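You operate a simulated robot arm through the tools that you are given. There is no shell and no other tool. Be economical: measure what you need, move in short steps, check, and stop when the job is done.

You are at the controls of a simulated robot arm. One attempt, no reset.

JOB
Shut the soap drawer; start cotton at 30 with a 1-hour delay.

It is judged by the outcome, as a careful person would: the job done as asked, and still so three seconds after it is handed in. It fails if anything else is knocked over, pushed out of place, dropped, spilled or broken.

ROBOT AND FRAMES
A 6-joint arm with a two-finger parallel gripper, fixed in place. Base frame: the origin is at the foot of the arm, x ahead of it, y to its left, z up. Lengths are in m, angles in rad, forces in N, time in s.
With the tool pointing down near the work surface it reaches from about 0.14 to 0.64 m from the base axis. Its first joint turns from -2.007 to 2.007 rad. Payload 4.2 kg.
The tool frame sits at the grasp point between the pads (the TCP): z along the fingers, y along the line on which they close. The tips reach 0.023 m beyond it. Largest opening 0.094 m; finger width 0.038, thickness 0.01; the body of the gripper, 0.054 by 0.096 m, starts 0.039 m behind the TCP.
Orientation is that of the tool frame in the base frame, as [roll, pitch, yaw] about the fixed x, y, z axes, in that order (R = Rz(yaw) Ry(pitch) Rx(roll)). With the fingers straight down and closing along the base's y, the tool's x points along the base's -x, its y along +y and its z along -z.

CONTROLS
- The arm moves only by the tool drive_tool. Its argument "steps" is a list of rows, each an object of numbers (a shift or turn left out is 0, a gripper value left out holds the last): "tx", "ty", "tz": the shift along the tool's x, y, z in m; "rx", "ry", "rz": the turn, a rotation vector about the tool's x, y, z in rad; "fingers": the opening in per cent of the stroke, from 0 (shut) to 100 (fully open). In form: [{"tx": .., "ty": .., "tz": .., "rx": .., "ry": .., "rz": .., "fingers": ..}, ...]. A call has 1 to 10 rows; each row shifts and turns the commanded pose from where the row before left it, along the tool's axes as they then stand. A row lasts 0.2 s, in which the tool goes at most 0.05 m and 0.15 rad; a call with a longer step from one row to the next is refused whole, and so is a gripper value outside its range. A pose out of reach is approached as far as the arm can. The call stops where the force on the tool passes 90 N (or 10 N more than at its start, if that is more) or the arm is blocked; 0.2 s more then pass. The fingers move at their own pace (about 0.108 m/s each) and stop on an object; they squeeze with about 42 N. The grip force told is the motor's: it shows also when the fingers shut on nothing. Time passes only in rows, and 0.2 s behind the last, so rows that do not move let the fingers close. The reply holds the time, the measured pose of the TCP, the force on the tool along the base axes, the opening and the grip force, in the units named above and with some noise.
- Cameras (640 x 400 px; columns grow to the right, rows downward): "scene" is fixed at [0.2212, 0.5004, 1.5465]; the picture's right is [-0.53, -0.85, 0.00], its down [0.16, -0.10, -0.98] and it looks along [0.83, -0.52, 0.19] (base axes); focal length 214 px, centre (320, 200). "wrist" rides on the gripper at [-0.039, 0, -0.044] in the tool frame; the picture's right is [0.00, -1.00, 0.00], its down [0.97, 0.00, -0.24] and it looks along [0.24, 0.00, 0.97] (tool axes); focal length 218 px, centre (320, 200). There is no depth. A picture from a camera that has moved, and an enlarged one, comes with that camera's place and axes in the base frame and with its lens.
- camera(camera): a new picture of that camera. It takes no simulated time.
- slide_trunk(by): slides the trunk up (or, below 0, down) by that many m; the arm rides with it, the base frame stays. It gives what a move gives, with no picture.
- close_up(camera, box): a new picture of the part [left, top, right, bottom] of that camera's present view, enlarged. It takes no simulated time.
- hand_in(): hands the job in; it is judged then, once.

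Work in short steps. Places have to be worked out from the pictures, the camera data and where the tool is seen: move nearer, look again, correct. Check each grasp and each placing, and mend what went wrong. You have 120 turns and 68 pictures in all, those below and enlarged ones among them. Open the gripper and draw the arm clear of the work before you hand the job in, unless the task says otherwise; then end with one line.

The tools are called after "Call:" as a command line: name --argument value ..., lists and objects as JSON in quotes. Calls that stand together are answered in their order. drive_tool: Moves the arm, as the interface text tells. Its arguments: {"type":"object","properties":{"steps":{"type":"array","items":{"type":"object","properties":{"tx":{"type":"number"},"ty":{"type":"number"},"tz":{"type":"number"},"rx":{"type":"number"},"ry":{"type":"number"},"rz":{"type":"number"},"fingers":{"type":"number"}}}}},"required":["steps"]} The other tools are called the same way: slide_trunk (by) slides the trunk up or down; camera (camera) takes a picture; close_up (camera, box) takes an enlarged picture of a part of a camera's view; hand_in () hands the job in.

At the start:

```text
time: 0.0
eef_pos: [0.5024, 0.0266, 1.2996]
orientation: [3.141, -0.001, 3.142]
contact_force: [-0.3, -0.3, 0.2]
gripper_width: 0.094
grip_force: 0.0
trunk travel left (down, up): [-0.85, 0.14]
```

scene: 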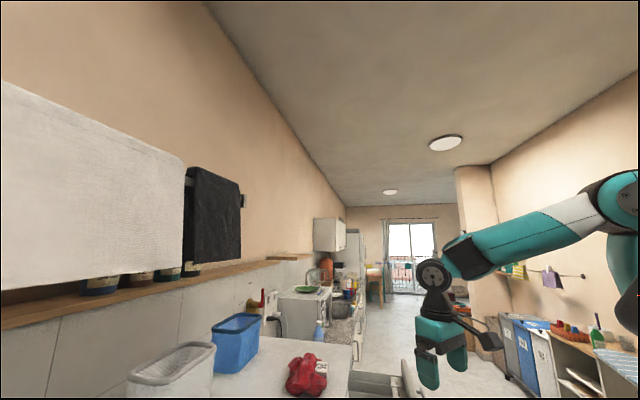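
wrist: 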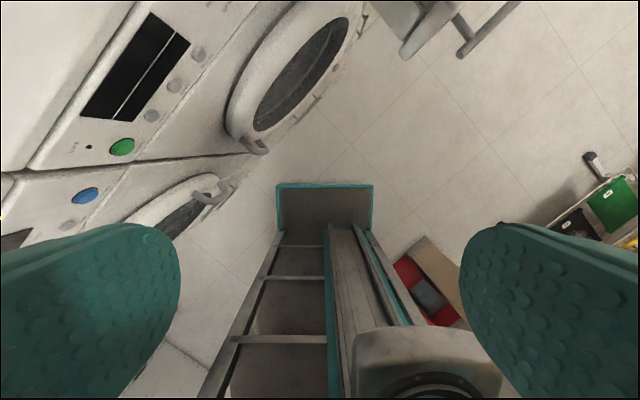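

The wrist view shows two machines to the left (+y). I take close-ups to read their panels.

Call:
close_up --camera "wrist" --box '[0, 0, 320, 200]'

Call:
close_up --camera "scene" --box '[160, 240, 416, 400]'

```text
2.00 times, centred on (160, 100) of wrist
camera zoom: at [0.541, 0.0276, 1.3439], right [0.0, -1.0, 0.0], down [-0.97, 0.0, 0.24], along [-0.24, 0.0, -0.97], focal length 436 px, centre (640, 400)
```

zoom: 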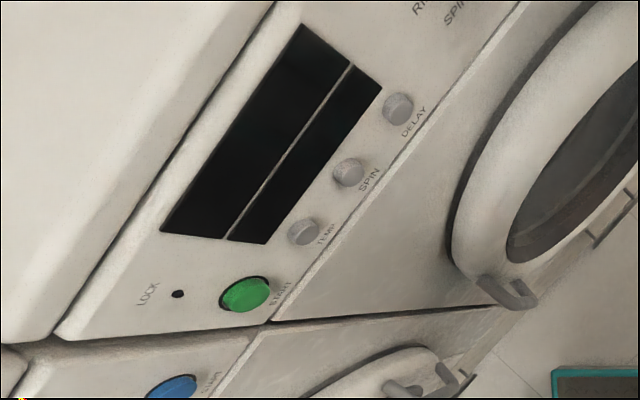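

```text
2.50 times, centred on (288, 320) of scene
camera zoom: at [0.2212, 0.5004, 1.5465], right [-0.53, -0.85, 0.0], down [0.16, -0.1, -0.98], along [0.83, -0.52, 0.19], focal length 536 px, centre (400, -100)
```

zoom: 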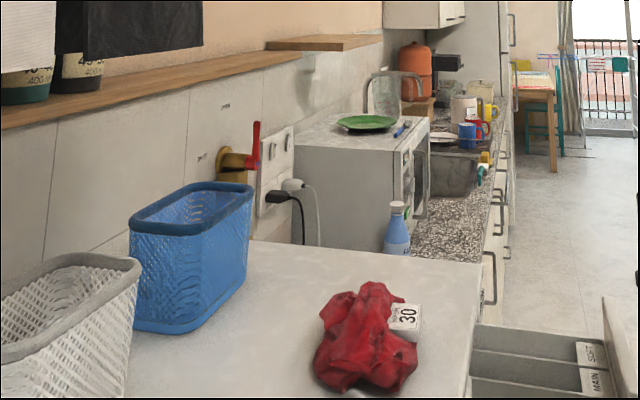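

The washer (green START) has its face along about u=[0.85,-0.53,0], with its normal n=[-0.53,-0.85,0]. I back off along n and yaw so that I can then tilt the camera to face the panel.

Call:
drive_tool --steps '[{"tx": 0.027, "ty": -0.04}, {"tx": 0.027, "ty": -0.04}, {"tx": 0.027, "ty": -0.04}, {"rz": -0.1447}, {"rz": -0.1447}, {"rz": -0.1447}, {"rz": -0.1447}, {"rz": -0.1447}, {"rz": -0.1447}, {"rz": -0.1447}]'

Call:
drive_tool --steps '[{"ry": -0.14}, {"ry": -0.14}, {"ry": -0.14}, {"ry": -0.14}, {"ry": -0.14}, {"ry": -0.14}, {"ry": -0.14}]'

Call:
camera --camera "wrist"

```text
time: 2.2
eef_pos: [0.4408, -0.0927, 1.2909]
orientation: [3.14, -0.001, -2.125]
contact_force: [0.4, 0.0, -0.4]
gripper_width: 0.0939
grip_force: 0.1
out of reach, approached as far as the arm can: row 3
trunk travel left (down, up): [-0.85, 0.14]
```

```text
time: 3.8
eef_pos: [0.4807, -0.1109, 1.3108]
orientation: [-3.14, 0.984, -2.125]
contact_force: [-0.2, 0.2, 0.3]
gripper_width: 0.0938
grip_force: 0.0
out of reach, approached as far as the arm can: row 1, 2, 4, 5, 6, 7
trunk travel left (down, up): [-0.85, 0.14]
```

```text
63 pictures are left
camera wrist: at [0.4736, -0.1227, 1.3678], right [0.85, -0.53, 0.0], down [-0.39, -0.63, -0.67], along [0.36, 0.57, -0.74], focal length 218 px, centre (320, 200)
```

wrist: 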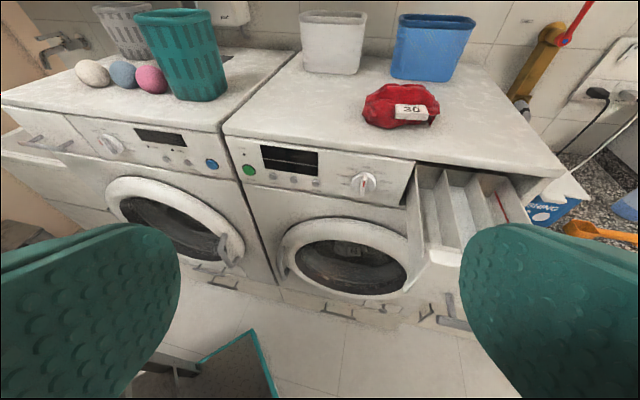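

I can see both machines now. I zoom in on the panels and the drawers.

Call:
close_up --camera "wrist" --box '[220, 120, 412, 240]'

Call:
close_up --camera "wrist" --box '[390, 140, 582, 260]'

Call:
close_up --camera "wrist" --box '[0, 90, 240, 240]'

```text
3.33 times, centred on (316, 180) of wrist
camera zoom: at [0.4736, -0.1227, 1.3678], right [0.85, -0.53, 0.0], down [-0.39, -0.63, -0.67], along [0.36, 0.57, -0.74], focal length 728 px, centre (333, 267)
```

zoom: 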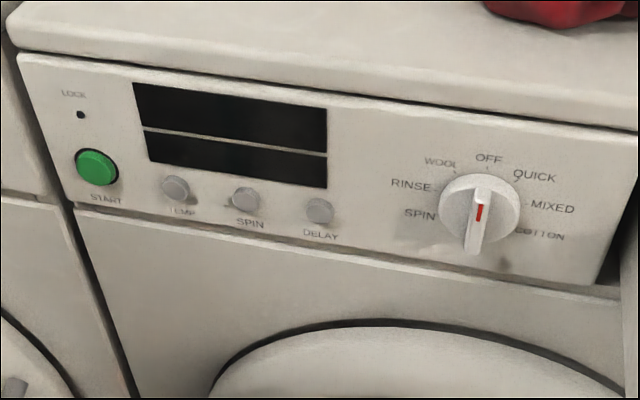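

```text
3.33 times, centred on (486, 200) of wrist
camera zoom: at [0.4736, -0.1227, 1.3678], right [0.85, -0.53, 0.0], down [-0.39, -0.63, -0.67], along [0.36, 0.57, -0.74], focal length 728 px, centre (-233, 200)
```

zoom: 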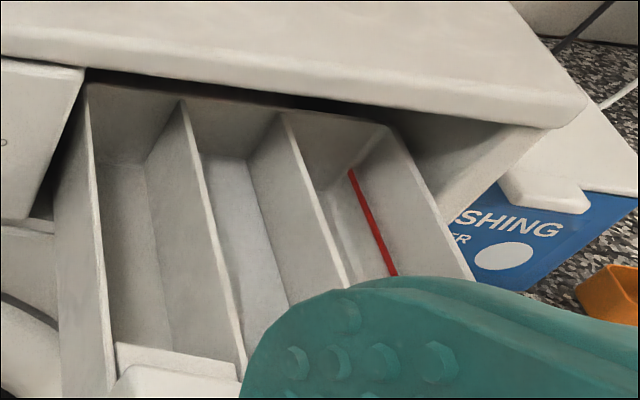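

```text
2.67 times, centred on (120, 165) of wrist
camera zoom: at [0.4736, -0.1227, 1.3678], right [0.85, -0.53, 0.0], down [-0.39, -0.63, -0.67], along [0.36, 0.57, -0.74], focal length 582 px, centre (853, 293)
```

zoom: 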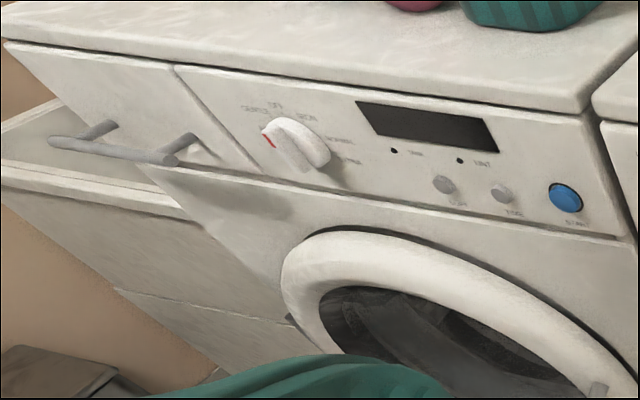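

Triangulating gives START ≈ (0.540, 0.282, 1.054) and the dial ≈ (0.76, 0.14, 1.02). The drawer sticks out about 0.2 m, and the tool is clear of it. I lower the trunk to bring the arm level with the panel.

Call:
slide_trunk --by -0.2

Call:
drive_tool --steps '[{"ry": -0.14}, {"ry": -0.14}, {"ry": -0.1}]'

Call:
camera --camera "wrist"

Call:
camera --camera "scene"

```text
time: 6.0
eef_pos: [0.481, -0.1112, 1.1106]
orientation: [-3.14, 0.98, -2.13]
contact_force: [0.1, 0.2, -0.1]
gripper_width: 0.0941
grip_force: 0.1
trunk travel left (down, up): [-0.65, 0.34]
```

```text
time: 6.8
eef_pos: [0.5079, -0.1269, 1.1085]
orientation: [3.14, 1.356, -2.128]
contact_force: [-0.7, 0.0, -0.9]
gripper_width: 0.0941
grip_force: 0.0
out of reach, approached as far as the arm can: row 1, 2, 3
trunk travel left (down, up): [-0.65, 0.34]
```

```text
59 pictures are left
camera wrist: at [0.4895, -0.1565, 1.1563], right [0.85, -0.53, 0.0], down [-0.23, -0.37, -0.9], along [0.47, 0.76, -0.44], focal length 218 px, centre (320, 200)
```

wrist: 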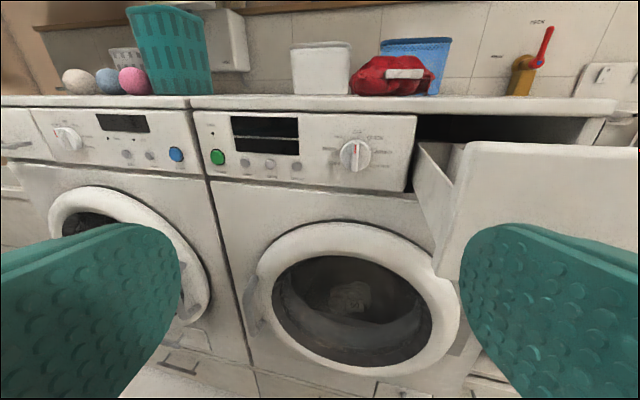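

```text
58 pictures are left
```

scene: 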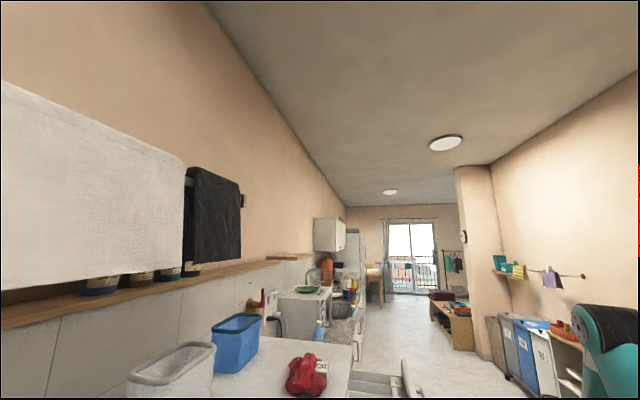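

Good view. I zoom in on the dial and the panel to refine positions.

Call:
close_up --camera "wrist" --box '[190, 90, 430, 240]'

Call:
close_up --camera "wrist" --box '[320, 130, 400, 180]'

```text
2.67 times, centred on (310, 165) of wrist
camera zoom: at [0.4895, -0.1565, 1.1563], right [0.85, -0.53, 0.0], down [-0.23, -0.37, -0.9], along [0.47, 0.76, -0.44], focal length 582 px, centre (347, 293)
```

zoom: 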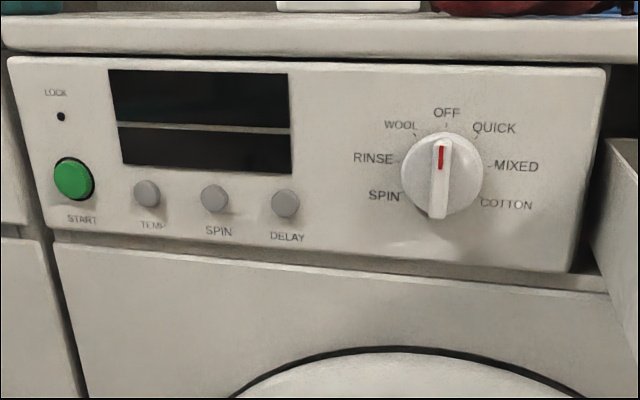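

```text
8.00 times, centred on (360, 155) of wrist
camera zoom: at [0.4895, -0.1565, 1.1563], right [0.85, -0.53, 0.0], down [-0.23, -0.37, -0.9], along [0.47, 0.76, -0.44], focal length 1746 px, centre (0, 560)
```

zoom: 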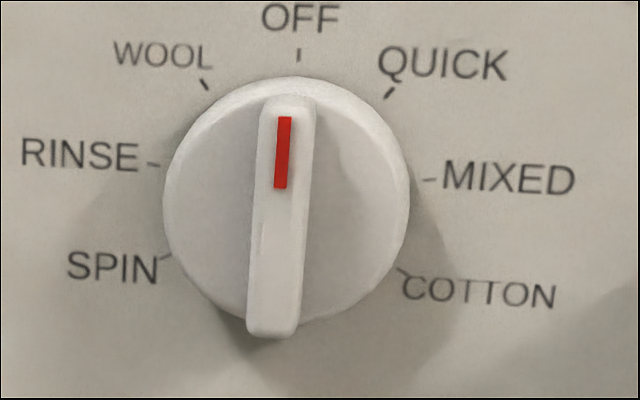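

The dial ticks are 40° apart, so COTTON is 120° clockwise from OFF. The panel plane is at d≈0.526, where d=[0.529,0.849,0], and the drawer front is at d≈0.35, u≈0.67–0.87. I do the drawer first: close the fingers, straighten the tool and move sideways in front of it.

Call:
drive_tool --steps '[{"fingers": 0, "ty": -0.04, "ry": -0.1}, {"ty": -0.04, "ry": -0.1}, {"ty": -0.04, "tx": 0.02}, {"ty": -0.04, "tx": 0.02}, {"ty": -0.04, "tx": 0.02}, {"ty": -0.04}]'

Call:
camera --camera "wrist"

```text
time: 8.2
eef_pos: [0.5633, -0.1709, 0.9296]
orientation: [3.124, 1.549, -2.148]
contact_force: [0.2, -0.4, 0.5]
gripper_width: 0.0
grip_force: 42.2
out of reach, approached as far as the arm can: row 1, 2, 3, 4, 5, 6
trunk travel left (down, up): [-0.65, 0.34]
```

```text
55 pictures are left
camera wrist: at [0.5417, -0.2069, 0.9699], right [0.85, -0.53, 0.0], down [-0.14, -0.22, -0.96], along [0.51, 0.82, -0.26], focal length 218 px, centre (320, 200)
```

wrist: 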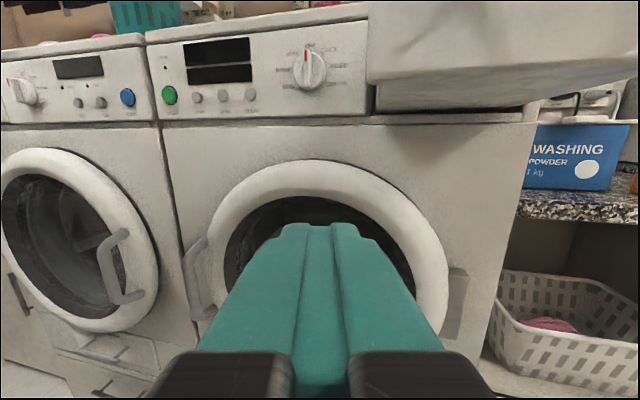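

The pose came out lower than asked, because that inward pose with the tool turned this far is out of reach. I turn the tool more radially (yaw ≈ 0.45) and raise it to see what the arm can do.

Call:
drive_tool --steps '[{"rx": 0.14}, {"rx": 0.14}, {"rx": 0.14}, {"rx": 0.14}]'

Call:
drive_tool --steps '[{"tx": -0.04}, {"tx": -0.04}]'

```text
time: 9.2
eef_pos: [0.5256, -0.2061, 0.9076]
orientation: [-2.748, 1.558, -2.29]
contact_force: [0.1, 0.2, -0.7]
gripper_width: 0.0
grip_force: 41.6
out of reach, approached as far as the arm can: row 2, 3, 4
trunk travel left (down, up): [-0.65, 0.34]
```

```text
time: 9.8
eef_pos: [0.5207, -0.2442, 0.9665]
orientation: [-2.88, 1.552, -2.423]
contact_force: [0.3, 0.8, 0.0]
gripper_width: 0.0004
grip_force: 41.5
out of reach, approached as far as the arm can: row 1, 2
trunk travel left (down, up): [-0.65, 0.34]
```

Call:
drive_tool --steps '[{"tz": 0.04}, {"tz": 0.04}, {"tz": 0.04}]'

Call:
camera --camera "scene"

```text
time: 10.6
eef_pos: [0.5253, -0.2324, 0.9483]
orientation: [-2.77, 1.556, -2.311]
contact_force: [-0.3, 0.0, 0.6]
gripper_width: 0.0
grip_force: 42.2
out of reach, approached as far as the arm can: row 1, 2, 3
trunk travel left (down, up): [-0.65, 0.34]
```

```text
54 pictures are left
```

scene: 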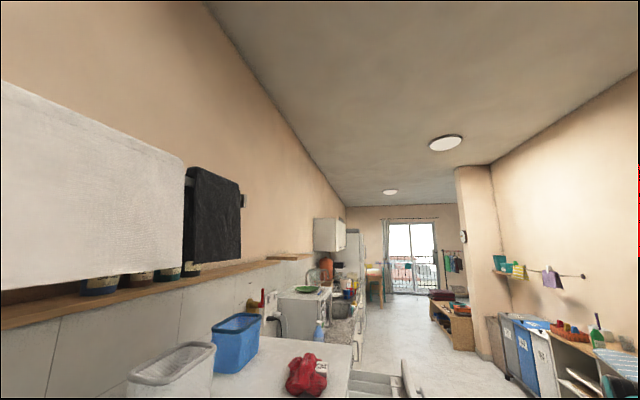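

Barely moved: a wrist joint seems to be at its limit, because the heading is far off the arm's own azimuth. I turn the heading toward +x to unload the wrist.

Call:
drive_tool --steps '[{"rx": 0.14}, {"rx": 0.14}, {"rx": 0.14}, {"rx": 0.14}, {}]'

Call:
drive_tool --steps '[{"tx": -0.04}, {"tx": -0.04}, {"tx": -0.02}, {}]'

```text
time: 11.8
eef_pos: [0.4345, -0.3181, 0.8738]
orientation: [-2.11, 1.558, -2.213]
contact_force: [-0.6, 0.4, -0.5]
gripper_width: 0.0001
grip_force: 42.2
out of reach, approached as far as the arm can: row 1, 2, 3, 4
trunk travel left (down, up): [-0.65, 0.34]
```

```text
time: 12.8
eef_pos: [0.4118, -0.3636, 0.9355]
orientation: [-2.333, 1.556, -2.433]
contact_force: [0.8, 0.2, 0.0]
gripper_width: 0.0001
grip_force: 41.7
out of reach, approached as far as the arm can: row 1, 2, 3
trunk travel left (down, up): [-0.65, 0.34]
```

The tool needs its wrist further out: r≥0.4 or so. I tilt back to pointing down, which carries the wrist outward, and re-plan from there.

Call:
drive_tool --steps '[{"ry": 0.14}, {"ry": 0.14}, {"ry": 0.14}, {"ry": 0.14}, {"ry": 0.14}, {"ry": 0.14}, {"ry": 0.14}, {"ry": 0.14}, {"ry": 0.14}, {"ry": 0.14}]'

Call:
camera --camera "wrist"

```text
time: 15.0
eef_pos: [0.411, -0.38, 0.9312]
orientation: [-3.131, 0.165, 3.036]
contact_force: [-0.5, -0.3, 0.1]
gripper_width: 0.0
grip_force: 41.6
out of reach, approached as far as the arm can: row 1, 2, 3
trunk travel left (down, up): [-0.65, 0.34]
```

```text
53 pictures are left
camera wrist: at [0.4431, -0.3829, 0.9804], right [-0.11, -0.99, 0.01], down [-0.99, 0.11, 0.08], along [-0.08, 0.0, -1.0], focal length 218 px, centre (320, 200)
```

wrist: 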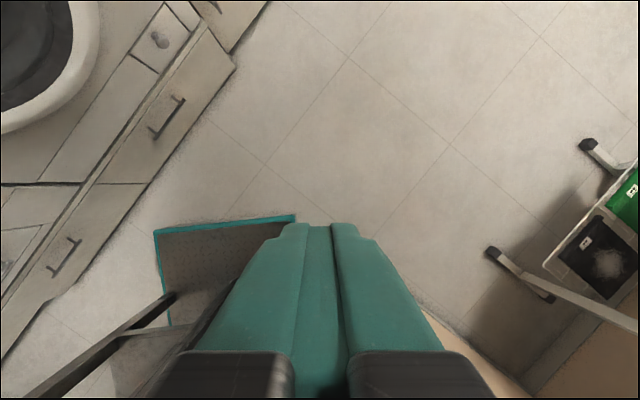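

Clear space here. I turn the heading to about +0.35 and move outward towards the drawer front while still pointing down.

Call:
drive_tool --steps '[{"rz": -0.15}, {"rz": -0.15}, {"rz": -0.15}, {"tx": -0.04, "ty": 0.026}, {"tx": -0.04, "ty": 0.026}, {"tx": -0.04, "ty": 0.026}, {"tx": -0.04, "ty": 0.026}, {}]'

Call:
drive_tool --steps '[{"tx": -0.025, "ry": -0.14}, {"tx": -0.025, "ry": -0.14}, {"tx": -0.025, "ry": -0.14}, {"tx": -0.025, "ry": -0.14}, {"tx": -0.025, "ry": -0.14}, {}]'

```text
time: 16.8
eef_pos: [0.5263, -0.2267, 0.9455]
orientation: [-3.06, 0.144, -2.792]
contact_force: [-0.2, -0.3, -0.5]
gripper_width: 0.0
grip_force: 42.5
trunk travel left (down, up): [-0.65, 0.34]
```

```text
time: 18.2
eef_pos: [0.6296, -0.1863, 0.995]
orientation: [-3.02, 0.843, -2.712]
contact_force: [0.7, 0.1, 0.5]
gripper_width: 0.0
grip_force: 41.9
trunk travel left (down, up): [-0.65, 0.34]
```

No reach warnings now. I finish the tilt.

Call:
drive_tool --steps '[{"tx": -0.02, "ry": -0.14}, {"tx": -0.02, "ry": -0.14}, {"tx": -0.02, "ry": -0.14}, {"tx": -0.01, "ry": -0.14}, {"ry": -0.1}, {}]'

Call:
camera --camera "wrist"

```text
time: 19.1
eef_pos: [0.6573, -0.172, 1.0307]
orientation: [-2.866, 1.271, -2.53]
contact_force: [4.5, -4.9, -29.1]
gripper_width: 0.0001
grip_force: 41.8
trunk travel left (down, up): [-0.65, 0.34]
stopped in row 4: the force on the tool passed its limit (the readings are from after the stop); the commanded pose is now the measured one
```

```text
52 pictures are left
camera wrist: at [0.6273, -0.1774, 1.0803], right [0.34, -0.94, 0.08], down [-0.45, -0.24, -0.86], along [0.82, 0.26, -0.51], focal length 218 px, centre (320, 200)
```

wrist: 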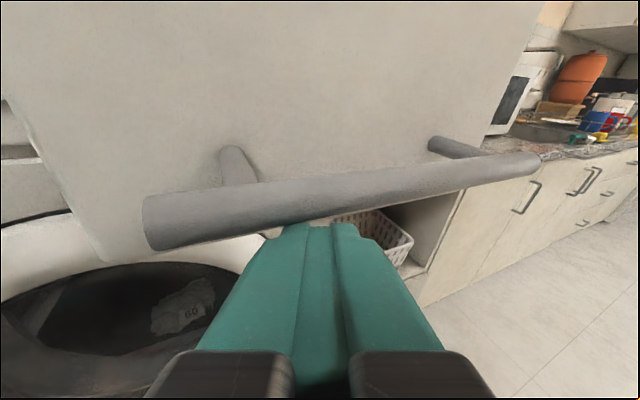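

The fingertips touched the drawer's handle bar from below, lightly. I back straight off along the tool axis and look.

Call:
drive_tool --steps '[{"tz": -0.03}, {"tz": -0.04}, {}]'

Call:
camera --camera "wrist"

Call:
camera --camera "scene"

```text
time: 19.9
eef_pos: [0.6062, -0.2007, 1.0576]
orientation: [-2.851, 1.282, -2.51]
contact_force: [-0.1, 0.2, -0.3]
gripper_width: 0.0
grip_force: 41.9
out of reach, approached as far as the arm can: row 2
trunk travel left (down, up): [-0.65, 0.34]
```

```text
51 pictures are left
camera wrist: at [0.5745, -0.2068, 1.1067], right [0.34, -0.94, 0.08], down [-0.44, -0.24, -0.86], along [0.83, 0.26, -0.5], focal length 218 px, centre (320, 200)
```

wrist: 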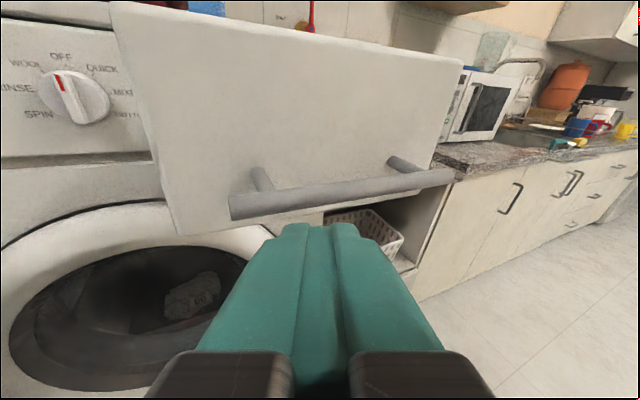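

```text
50 pictures are left
```

scene: 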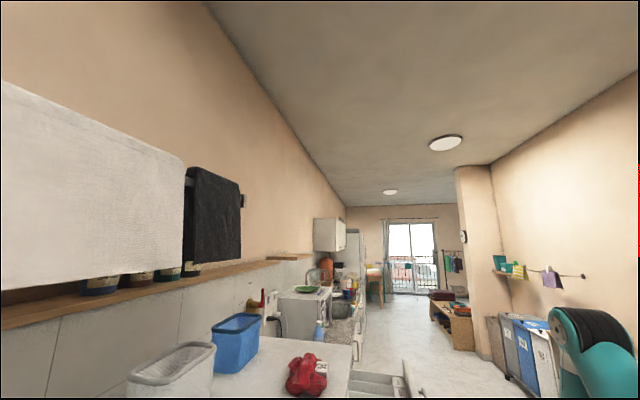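

The floor lines show the wall really runs at 45°: d=[.707,.707], u=[.707,-.707]. Re-triangulated, the drawer front is at d≈0.40, u 0.53–0.735, z 1.01–1.125, with its handle below at z≈1.04, and the panel is at d≈0.59. I raise above the handle and approach the drawer front along d.

Call:
drive_tool --steps '[{"tx": -0.0334, "ty": -0.0028, "tz": -0.0098}, {"tx": -0.0012, "ty": -0.0271, "tz": 0.0127}, {"tx": -0.0085, "ty": 0.0127, "tz": 0.0259}, {"tx": -0.0085, "ty": 0.0127, "tz": 0.0259}, {}]'

Call:
camera --camera "wrist"

```text
time: 21.1
eef_pos: [0.6689, -0.1795, 1.0919]
orientation: [-2.852, 1.28, -2.515]
contact_force: [-0.1, 0.0, 0.1]
gripper_width: 0.0003
grip_force: 41.7
trunk travel left (down, up): [-0.65, 0.34]
```

```text
49 pictures are left
camera wrist: at [0.6383, -0.1857, 1.1408], right [0.34, -0.94, 0.08], down [-0.44, -0.24, -0.86], along [0.83, 0.26, -0.5], focal length 218 px, centre (320, 200)
```

wrist: 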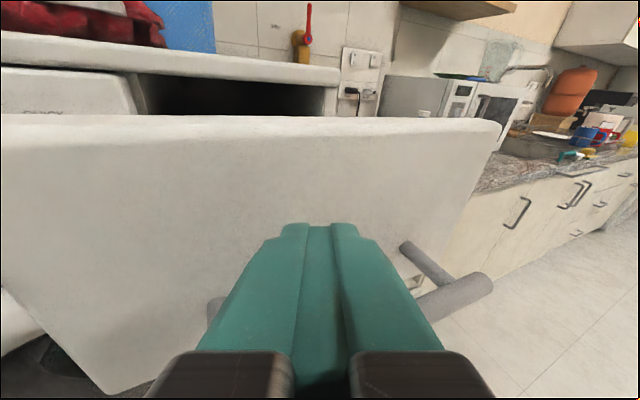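

The tips are in front of the drawer face, above the handle. I push along d.

Call:
drive_tool --steps '[{"tx": -0.0071, "ty": 0.0106, "tz": 0.0216}, {"tx": -0.0071, "ty": 0.0106, "tz": 0.0216}, {"tx": -0.0071, "ty": 0.0106, "tz": 0.0216}, {"tx": -0.0071, "ty": 0.0106, "tz": 0.0216}, {"tx": -0.0071, "ty": 0.0106, "tz": 0.0216}, {"tx": -0.0071, "ty": 0.0106, "tz": 0.0216}]'

Call:
camera --camera "wrist"

```text
time: 22.5
eef_pos: [0.7763, -0.073, 1.0905]
orientation: [-2.853, 1.285, -2.515]
contact_force: [0.3, 0.5, 0.5]
gripper_width: 0.0002
grip_force: 42.2
trunk travel left (down, up): [-0.65, 0.34]
```

```text
48 pictures are left
camera wrist: at [0.7443, -0.0789, 1.1411], right [0.34, -0.94, 0.08], down [-0.44, -0.24, -0.87], along [0.83, 0.26, -0.49], focal length 218 px, centre (320, 200)
```

wrist: 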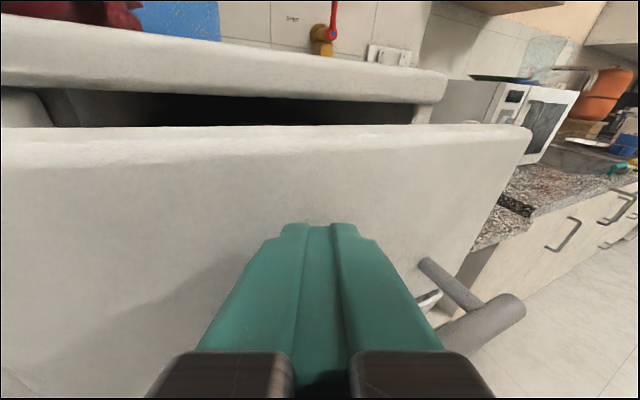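

The drawer slides with light force. I continue in smaller steps until it seats.

Call:
drive_tool --steps '[{"tx": -0.0056, "ty": 0.0085, "tz": 0.0173}, {"tx": -0.0056, "ty": 0.0085, "tz": 0.0173}, {"tx": -0.0056, "ty": 0.0085, "tz": 0.0173}, {"tx": -0.0028, "ty": 0.0042, "tz": 0.0086}]'

Call:
camera --camera "wrist"

```text
time: 23.7
eef_pos: [0.8183, -0.0291, 1.0905]
orientation: [-2.863, 1.274, -2.535]
contact_force: [-76.2, -36.8, 15.8]
gripper_width: 0.0
grip_force: 41.8
trunk travel left (down, up): [-0.65, 0.34]
stopped in row 4: the force on the tool passed its limit (the readings are from after the stop); the commanded pose is now the measured one
```

```text
47 pictures are left
camera wrist: at [0.7881, -0.0349, 1.1408], right [0.33, -0.94, 0.08], down [-0.45, -0.23, -0.86], along [0.83, 0.25, -0.5], focal length 218 px, centre (320, 200)
```

wrist: 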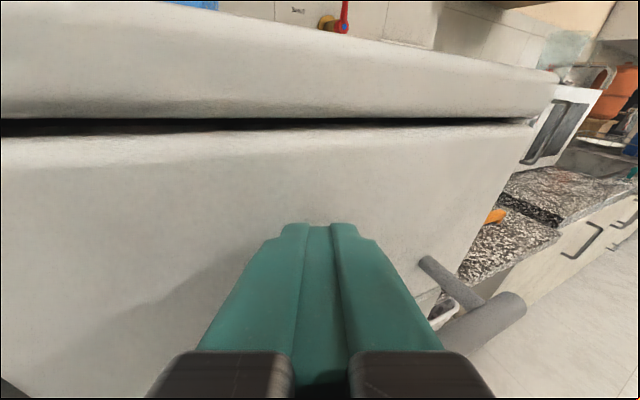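

A firm stop: the drawer seems seated. I back off along -d, then shift toward the dial and look at the drawer.

Call:
drive_tool --steps '[{"tx": 0.0113, "ty": -0.017, "tz": -0.0345}, {"tx": 0.0113, "ty": -0.017, "tz": -0.0345}, {"tx": 0.0113, "ty": -0.017, "tz": -0.0345}, {"tx": 0.0113, "ty": -0.017, "tz": -0.0345}, {"tx": 0.0015, "ty": 0.034, "tz": -0.016}, {"tx": 0.0015, "ty": 0.034, "tz": -0.016}, {}]'

Call:
drive_tool --steps '[{"rx": -0.14}, {"rx": -0.14}, {"rx": -0.14}, {}]'

Call:
camera --camera "wrist"

```text
time: 25.3
eef_pos: [0.6567, -0.0846, 1.0908]
orientation: [-2.87, 1.272, -2.532]
contact_force: [0.3, -0.4, 0.0]
gripper_width: 0.0
grip_force: 42.0
trunk travel left (down, up): [-0.65, 0.34]
```

```text
time: 26.3
eef_pos: [0.6567, -0.0849, 1.0906]
orientation: [2.997, 1.273, -2.532]
contact_force: [0.1, -1.0, 0.3]
gripper_width: 0.0
grip_force: 42.7
trunk travel left (down, up): [-0.65, 0.34]
```

```text
46 pictures are left
camera wrist: at [0.6362, -0.1061, 1.1407], right [0.68, -0.73, -0.04], down [-0.4, -0.32, -0.86], along [0.61, 0.6, -0.51], focal length 218 px, centre (320, 200)
```

wrist: 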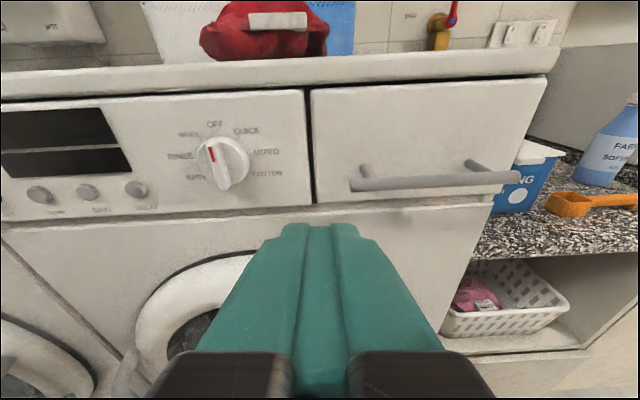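

The drawer is flush. I align the tool square to the panel (heading 45°, horizontal) and move in line with the dial (u≈0.437, z≈1.067), with the fingers open.

Call:
drive_tool --steps '[{"rx": -0.015, "ry": -0.144, "rz": -0.023}, {"rx": -0.015, "ry": -0.144, "rz": -0.023}, {"ty": 0.043, "tx": 0.012, "fingers": 60}, {"ty": 0.043, "tx": 0.012}, {}]'

Call:
camera --camera "wrist"

```text
time: 27.5
eef_pos: [0.6194, -0.0209, 1.0874]
orientation: [3.033, 1.485, -2.475]
contact_force: [0.0, -0.5, 0.4]
gripper_width: 0.0564
grip_force: 0.1
out of reach, approached as far as the arm can: row 2, 3, 4
trunk travel left (down, up): [-0.65, 0.34]
```

```text
45 pictures are left
camera wrist: at [0.5907, -0.05, 1.1298], right [0.7, -0.71, -0.01], down [-0.23, -0.22, -0.95], along [0.67, 0.67, -0.32], focal length 218 px, centre (320, 200)
```

wrist: 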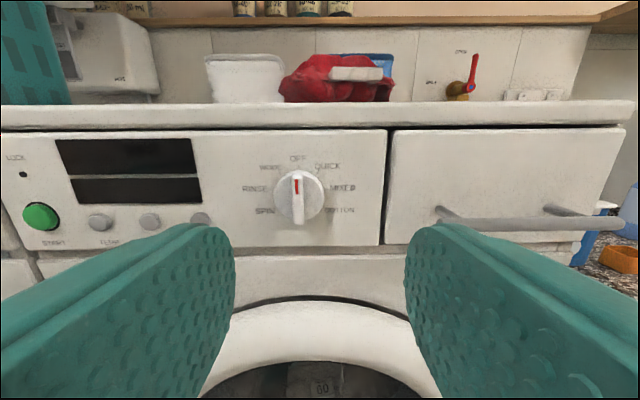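

Square view. The dial is at u≈0.435, z≈1.068. I approach with the fingers open, correcting the pitch on the way.

Call:
drive_tool --steps '[{"tz": 0.03, "ty": 0.009}, {"tz": 0.03, "ty": 0.009}, {"ry": -0.08, "tx": 0.013}, {}]'

Call:
camera --camera "wrist"

```text
time: 28.5
eef_pos: [0.6695, 0.0377, 1.0912]
orientation: [1.236, 1.561, 2.012]
contact_force: [-0.1, -0.6, 0.4]
gripper_width: 0.0566
grip_force: 0.0
out of reach, approached as far as the arm can: row 3
trunk travel left (down, up): [-0.65, 0.34]
```

```text
44 pictures are left
camera wrist: at [0.6373, 0.0081, 1.1308], right [0.7, -0.71, -0.01], down [-0.18, -0.16, -0.97], along [0.69, 0.68, -0.24], focal length 218 px, centre (320, 200)
```

wrist: 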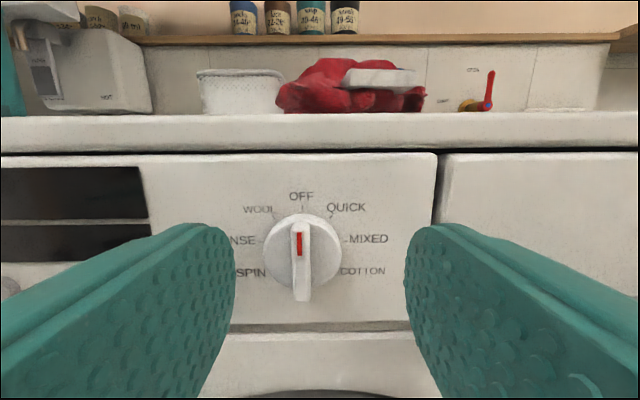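

The arm balks at going lower with a level tool, which looks like a wrist pitch limit from the steep forearm. I raise the tool first, then lower the trunk so the forearm is flatter.

Call:
drive_tool --steps '[{"tx": -0.04}, {"tx": -0.04}, {"tx": -0.04}, {}]'

Call:
slide_trunk --by -0.14

Call:
camera --camera "wrist"

```text
time: 29.5
eef_pos: [0.667, 0.0345, 1.214]
orientation: [0.513, 1.551, 1.29]
contact_force: [-1.1, 0.4, -0.4]
gripper_width: 0.0563
grip_force: 0.1
trunk travel left (down, up): [-0.65, 0.34]
```

```text
time: 31.1
eef_pos: [0.6674, 0.0355, 1.0723]
orientation: [0.487, 1.551, 1.265]
contact_force: [-0.3, -0.2, 0.1]
gripper_width: 0.0565
grip_force: 0.0
trunk travel left (down, up): [-0.51, 0.48]
```

```text
43 pictures are left
camera wrist: at [0.6355, 0.0051, 1.1114], right [0.7, -0.71, -0.01], down [-0.17, -0.15, -0.97], along [0.69, 0.69, -0.22], focal length 218 px, centre (320, 200)
```

wrist: 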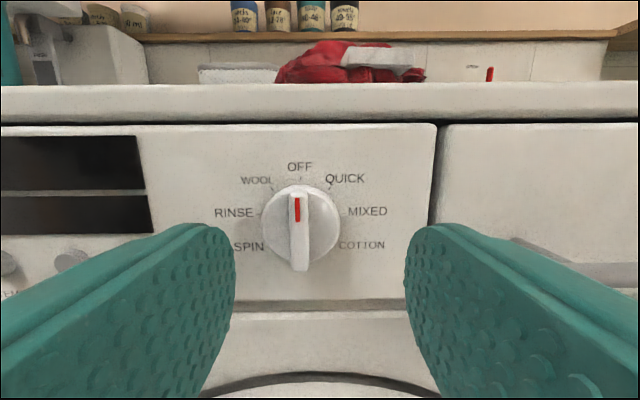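

Good: z=1.072 with a level tool. I centre on the dial (ty +0.012) and advance 3 cm.

Call:
drive_tool --steps '[{"ty": 0.012, "tx": 0.003}, {"tz": 0.03}, {}]'

Call:
camera --camera "wrist"

```text
time: 31.9
eef_pos: [0.6801, 0.0655, 1.0706]
orientation: [0.489, 1.549, 1.265]
contact_force: [0.0, -0.1, 0.1]
gripper_width: 0.0563
grip_force: 0.1
trunk travel left (down, up): [-0.51, 0.48]
```

```text
42 pictures are left
camera wrist: at [0.6479, 0.0347, 1.1087], right [0.7, -0.71, -0.01], down [-0.17, -0.15, -0.97], along [0.69, 0.69, -0.22], focal length 218 px, centre (320, 200)
```

wrist: 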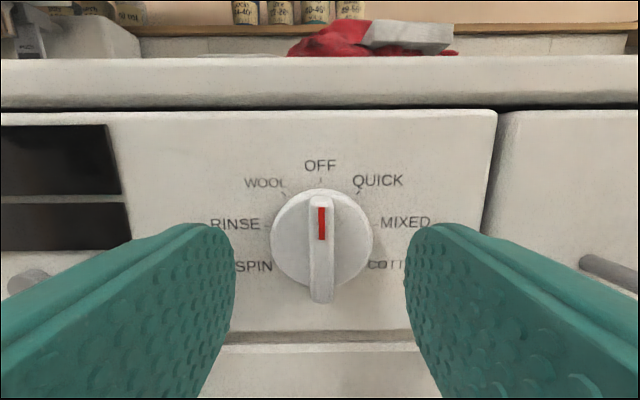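

Well centred. I advance 1.5 cm and close the fingers on the bar.

Call:
drive_tool --steps '[{"tz": 0.015}, {"fingers": 0}, {}, {}]'

Call:
camera --camera "wrist"

```text
time: 32.9
eef_pos: [0.6909, 0.0763, 1.0705]
orientation: [0.49, 1.551, 1.267]
contact_force: [3.1, -2.0, 0.0]
gripper_width: 0.0098
grip_force: 45.5
trunk travel left (down, up): [-0.51, 0.48]
```

```text
41 pictures are left
camera wrist: at [0.6592, 0.0448, 1.1088], right [0.7, -0.71, -0.01], down [-0.17, -0.15, -0.97], along [0.69, 0.69, -0.22], focal length 218 px, centre (320, 200)
```

wrist: 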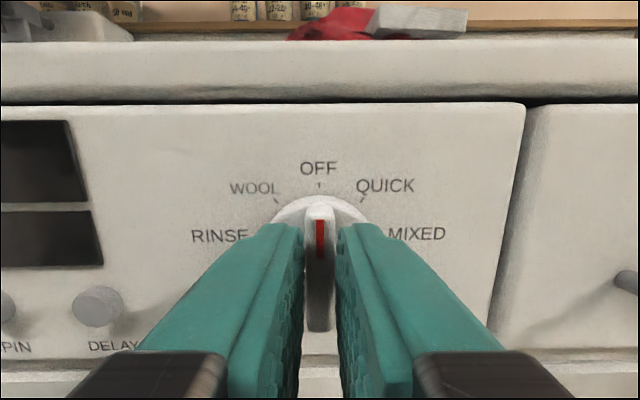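

The bar is gripped (width 0.0098). I turn clockwise in a first part of 60°.

Call:
drive_tool --steps '[{"rz": 0.1}, {"rz": 0.1}, {"rz": 0.14}, {"rz": 0.14}, {"rz": 0.14}, {"rz": 0.14}, {"rz": 0.14}, {"rz": 0.147}]'

Call:
camera --camera "wrist"

```text
time: 34.7
eef_pos: [0.6933, 0.0753, 1.0689]
orientation: [1.556, 0.513, 2.334]
contact_force: [22.7, -17.4, -12.1]
gripper_width: 0.0096
grip_force: 45.1
trunk travel left (down, up): [-0.51, 0.48]
```

```text
40 pictures are left
camera wrist: at [0.6851, 0.0188, 1.0871], right [0.35, -0.34, -0.87], down [-0.76, 0.44, -0.48], along [0.55, 0.83, -0.1], focal length 218 px, centre (320, 200)
```

wrist: 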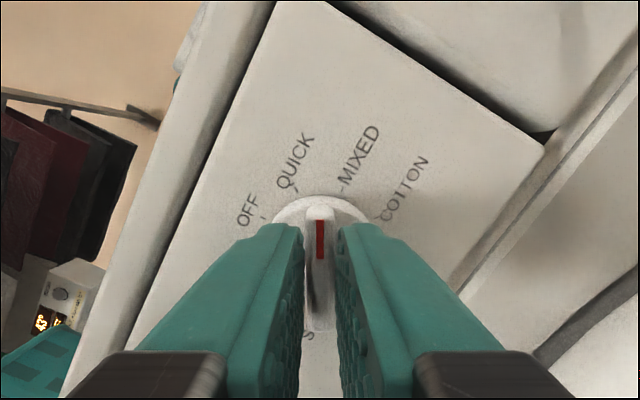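

The dial turns with the gripper and now points halfway between QUICK and MIXED. I trim a small side load and turn another 60°.

Call:
drive_tool --steps '[{"tx": -0.001, "ty": -0.0015, "rz": 0.1}, {"rz": 0.14}, {"rz": 0.14}, {"rz": 0.14}, {"rz": 0.14}, {"rz": 0.14}, {"rz": 0.14}, {"rz": 0.107}]'

Call:
camera --camera "wrist"

```text
time: 36.5
eef_pos: [0.6929, 0.0743, 1.0647]
orientation: [1.561, -0.533, 2.349]
contact_force: [-4.6, -16.3, -42.1]
gripper_width: 0.0099
grip_force: 45.5
trunk travel left (down, up): [-0.51, 0.48]
```

```text
39 pictures are left
camera wrist: at [0.6852, 0.0195, 1.0448], right [-0.35, 0.37, -0.86], down [-0.76, 0.43, 0.49], along [0.55, 0.83, 0.13], focal length 218 px, centre (320, 200)
```

wrist: 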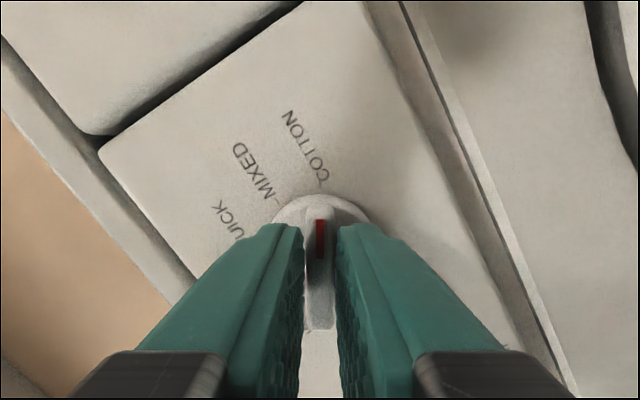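

The red mark points at COTTON. I release, back off and look.

Call:
drive_tool --steps '[{"fingers": 40}, {}, {"tz": -0.02}, {"tz": -0.03}, {"tz": -0.03}, {}]'

Call:
drive_tool --steps '[{"rz": -0.149}, {"rz": -0.149}, {"rz": -0.149}, {"rz": -0.149}, {"rz": -0.149}, {"rz": -0.149}, {"rz": -0.149}]'

Call:
drive_tool --steps '[{"rz": -0.149}, {"rz": -0.149}, {"rz": -0.149}, {"rz": -0.149}, {"rz": -0.149}, {"rz": -0.149}, {"rz": -0.149}, {}]'

Call:
camera --camera "wrist"

```text
time: 37.9
eef_pos: [0.635, 0.0184, 1.0699]
orientation: [1.55, -0.531, 2.36]
contact_force: [-0.8, -0.1, 0.2]
gripper_width: 0.0376
grip_force: 0.0
trunk travel left (down, up): [-0.51, 0.48]
```

```text
time: 39.5
eef_pos: [0.6354, 0.018, 1.0697]
orientation: [1.55, 0.513, 2.339]
contact_force: [0.4, 0.0, -0.5]
gripper_width: 0.0376
grip_force: 0.0
trunk travel left (down, up): [-0.51, 0.48]
```

```text
time: 41.3
eef_pos: [0.6339, 0.0188, 1.0696]
orientation: [0.686, 1.548, 1.465]
contact_force: [-0.2, 0.7, 0.3]
gripper_width: 0.0376
grip_force: 0.1
trunk travel left (down, up): [-0.51, 0.48]
```

```text
38 pictures are left
camera wrist: at [0.6033, -0.0127, 1.107], right [0.7, -0.71, -0.01], down [-0.17, -0.15, -0.97], along [0.69, 0.69, -0.22], focal length 218 px, centre (320, 200)
```

wrist: 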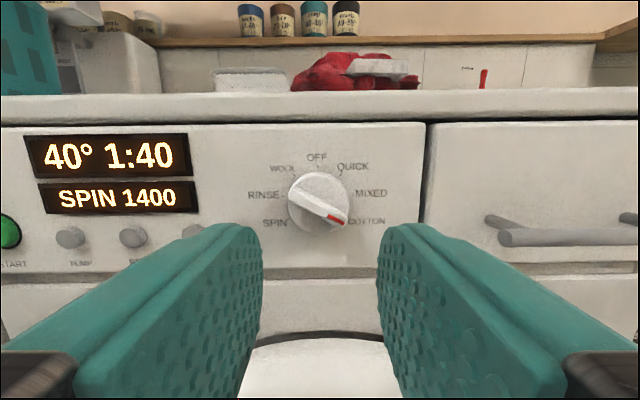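

COTTON is set and the display shows 40°, 1:40, SPIN 1400. I close the fingers and move sideways to TEMP (u≈0.24, z≈1.042).

Call:
drive_tool --steps '[{"fingers": 0, "ty": 0.035}, {"ty": 0.04}, {"ty": 0.04, "tx": 0.01}, {"ty": 0.04, "tx": 0.01}, {"ty": 0.04, "tx": 0.008}, {}]'

Call:
camera --camera "wrist"

```text
time: 42.7
eef_pos: [0.5173, 0.1719, 1.0616]
orientation: [0.736, 1.546, 1.515]
contact_force: [-0.8, -0.7, -0.2]
gripper_width: 0.0
grip_force: 41.5
out of reach, approached as far as the arm can: row 3, 4, 5
trunk travel left (down, up): [-0.51, 0.48]
```

```text
37 pictures are left
camera wrist: at [0.4868, 0.1402, 1.0999], right [0.7, -0.71, -0.02], down [-0.17, -0.14, -0.97], along [0.69, 0.69, -0.22], focal length 218 px, centre (320, 200)
```

wrist: 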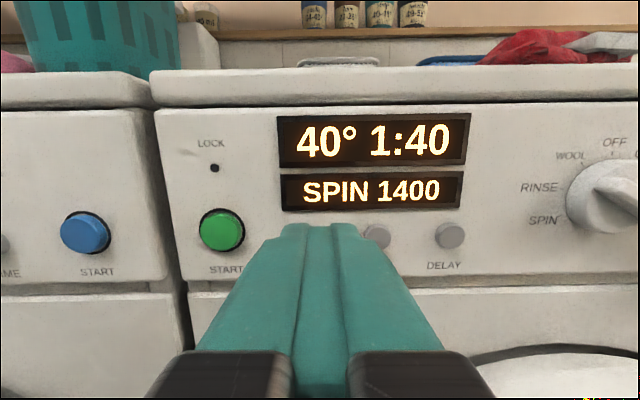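

The level limit stops me at z=1.062. I lower the trunk 2 cm, which keeps the posture, then trim to TEMP (u≈0.233).

Call:
slide_trunk --by -0.02

Call:
drive_tool --steps '[{"ty": 0.01}, {"tz": 0.02}, {"tz": 0.02}, {}]'

Call:
camera --camera "wrist"

```text
time: 43.4
eef_pos: [0.5181, 0.1696, 1.0415]
orientation: [0.762, 1.546, 1.54]
contact_force: [0.2, 0.0, 0.1]
gripper_width: 0.0003
grip_force: 41.7
trunk travel left (down, up): [-0.49, 0.5]
```

```text
time: 44.4
eef_pos: [0.5395, 0.2076, 1.0415]
orientation: [0.764, 1.547, 1.541]
contact_force: [-1.0, -0.1, 0.1]
gripper_width: 0.0
grip_force: 41.4
trunk travel left (down, up): [-0.49, 0.5]
```

```text
36 pictures are left
camera wrist: at [0.5085, 0.1757, 1.0802], right [0.7, -0.71, -0.02], down [-0.17, -0.15, -0.97], along [0.69, 0.69, -0.22], focal length 218 px, centre (320, 200)
```

wrist: 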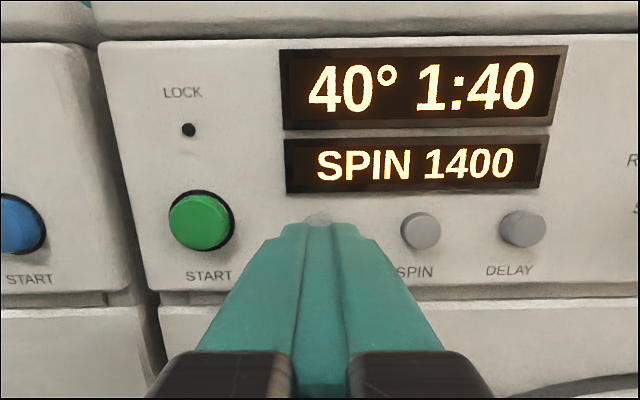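

Centred on TEMP. I press forward in small steps and retreat.

Call:
drive_tool --steps '[{"tz": 0.015}, {"tz": 0.008}, {"tz": 0.004}, {}]'

Call:
close_up --camera "wrist" --box '[160, 0, 640, 300]'

```text
time: 45.4
eef_pos: [0.5585, 0.2257, 1.0425]
orientation: [0.759, 1.546, 1.536]
contact_force: [-0.6, 0.1, 0.1]
gripper_width: 0.0
grip_force: 41.5
trunk travel left (down, up): [-0.49, 0.5]
```

```text
1.33 times, centred on (400, 150) of wrist
camera zoom: at [0.5275, 0.1947, 1.0807], right [0.7, -0.71, -0.02], down [-0.17, -0.15, -0.97], along [0.69, 0.69, -0.22], focal length 291 px, centre (213, 267)
```

zoom: 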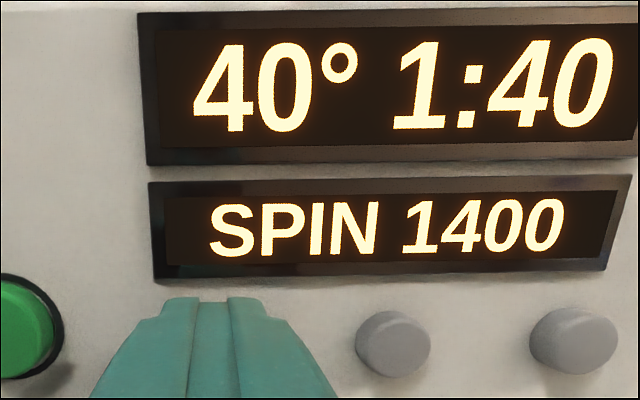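

No contact yet. I continue with finer steps.

Call:
drive_tool --steps '[{"tz": 0.004}, {"tz": 0.004}, {}]'

Call:
close_up --camera "wrist" --box '[160, 0, 640, 300]'

```text
time: 46.2
eef_pos: [0.5629, 0.23, 1.0428]
orientation: [0.783, 1.548, 1.563]
contact_force: [-18.5, -15.2, -2.7]
gripper_width: 0.0001
grip_force: 42.2
trunk travel left (down, up): [-0.49, 0.5]
```

```text
1.33 times, centred on (400, 150) of wrist
camera zoom: at [0.5322, 0.1993, 1.0807], right [0.7, -0.71, -0.02], down [-0.17, -0.15, -0.97], along [0.69, 0.69, -0.22], focal length 291 px, centre (213, 267)
```

zoom: 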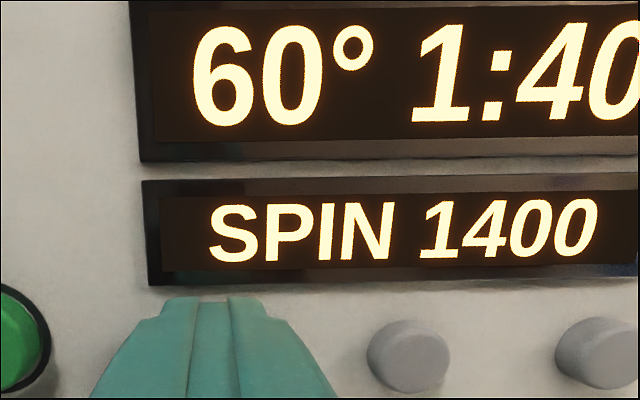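

The press registered (60°). I release and press again, one cycle at a time.

Call:
drive_tool --steps '[{"tz": -0.012}, {}, {"tz": 0.008}, {"tz": 0.004}, {}, {"tz": -0.012}, {}]'

Call:
close_up --camera "wrist" --box '[160, 0, 640, 300]'

```text
time: 47.8
eef_pos: [0.5563, 0.2229, 1.0426]
orientation: [0.756, 1.546, 1.534]
contact_force: [0.3, 0.0, 0.4]
gripper_width: 0.0
grip_force: 42.0
trunk travel left (down, up): [-0.49, 0.5]
```

```text
1.33 times, centred on (400, 150) of wrist
camera zoom: at [0.5248, 0.1916, 1.0806], right [0.7, -0.71, -0.02], down [-0.17, -0.15, -0.97], along [0.69, 0.69, -0.22], focal length 291 px, centre (213, 267)
```

zoom: 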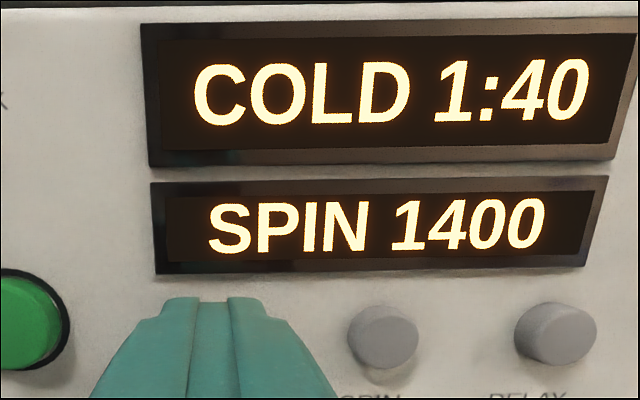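

COLD; 30 probably comes next. I press once more.

Call:
drive_tool --steps '[{"tz": 0.008}, {"tz": 0.004}, {}, {"tz": -0.012}, {}]'

Call:
close_up --camera "wrist" --box '[160, 0, 640, 300]'

```text
time: 49.0
eef_pos: [0.556, 0.2245, 1.0429]
orientation: [0.758, 1.547, 1.537]
contact_force: [-0.1, -0.2, 0.1]
gripper_width: 0.0
grip_force: 41.6
trunk travel left (down, up): [-0.49, 0.5]
```

```text
1.33 times, centred on (400, 150) of wrist
camera zoom: at [0.5249, 0.1923, 1.0809], right [0.7, -0.71, -0.02], down [-0.17, -0.15, -0.97], along [0.69, 0.69, -0.22], focal length 291 px, centre (213, 267)
```

zoom: 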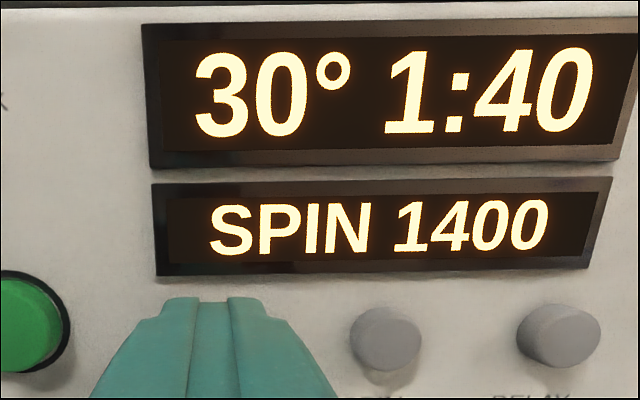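

30° is set. I back off, move 9.2 cm right to DELAY and check alignment.

Call:
drive_tool --steps '[{"tz": -0.03}, {"ty": -0.046}, {"ty": -0.046}, {}]'

Call:
camera --camera "wrist"

```text
time: 50.0
eef_pos: [0.5993, 0.1359, 1.0405]
orientation: [0.744, 1.548, 1.522]
contact_force: [-1.0, -0.2, 0.4]
gripper_width: 0.0002
grip_force: 42.1
trunk travel left (down, up): [-0.49, 0.5]
```

```text
31 pictures are left
camera wrist: at [0.5682, 0.1053, 1.079], right [0.7, -0.71, -0.02], down [-0.17, -0.15, -0.97], along [0.69, 0.69, -0.22], focal length 218 px, centre (320, 200)
```

wrist: 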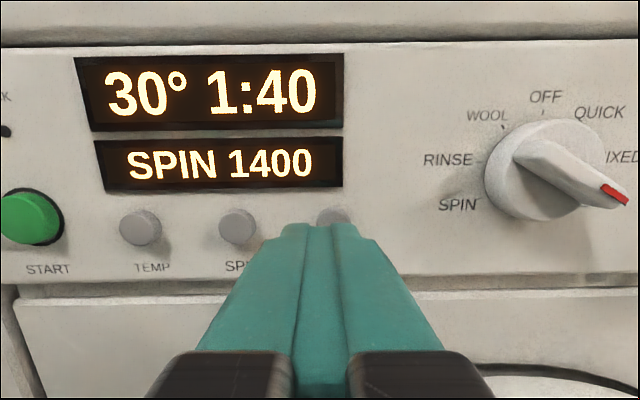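

DELAY is about 7 mm further right. I trim and press once.

Call:
drive_tool --steps '[{"ty": -0.007}, {"tz": 0.02}, {"tz": 0.01}, {"tz": 0.008}, {"tz": 0.004}, {}]'

Call:
camera --camera "wrist"

```text
time: 51.4
eef_pos: [0.6334, 0.1603, 1.0417]
orientation: [0.765, 1.547, 1.543]
contact_force: [-20.1, -13.5, -0.2]
gripper_width: 0.0
grip_force: 42.4
trunk travel left (down, up): [-0.49, 0.5]
```

```text
30 pictures are left
camera wrist: at [0.6021, 0.1294, 1.0795], right [0.7, -0.71, -0.02], down [-0.17, -0.14, -0.97], along [0.69, 0.69, -0.22], focal length 218 px, centre (320, 200)
```

wrist: 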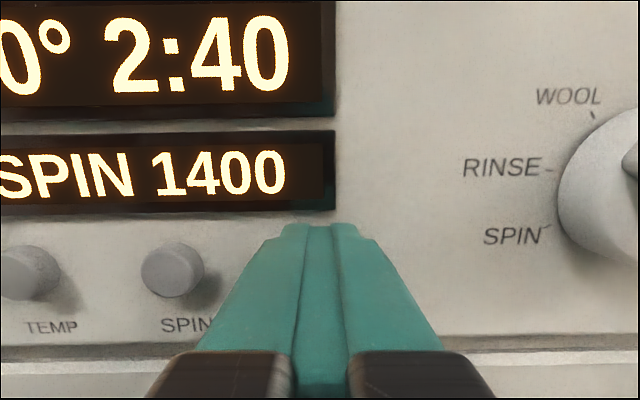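

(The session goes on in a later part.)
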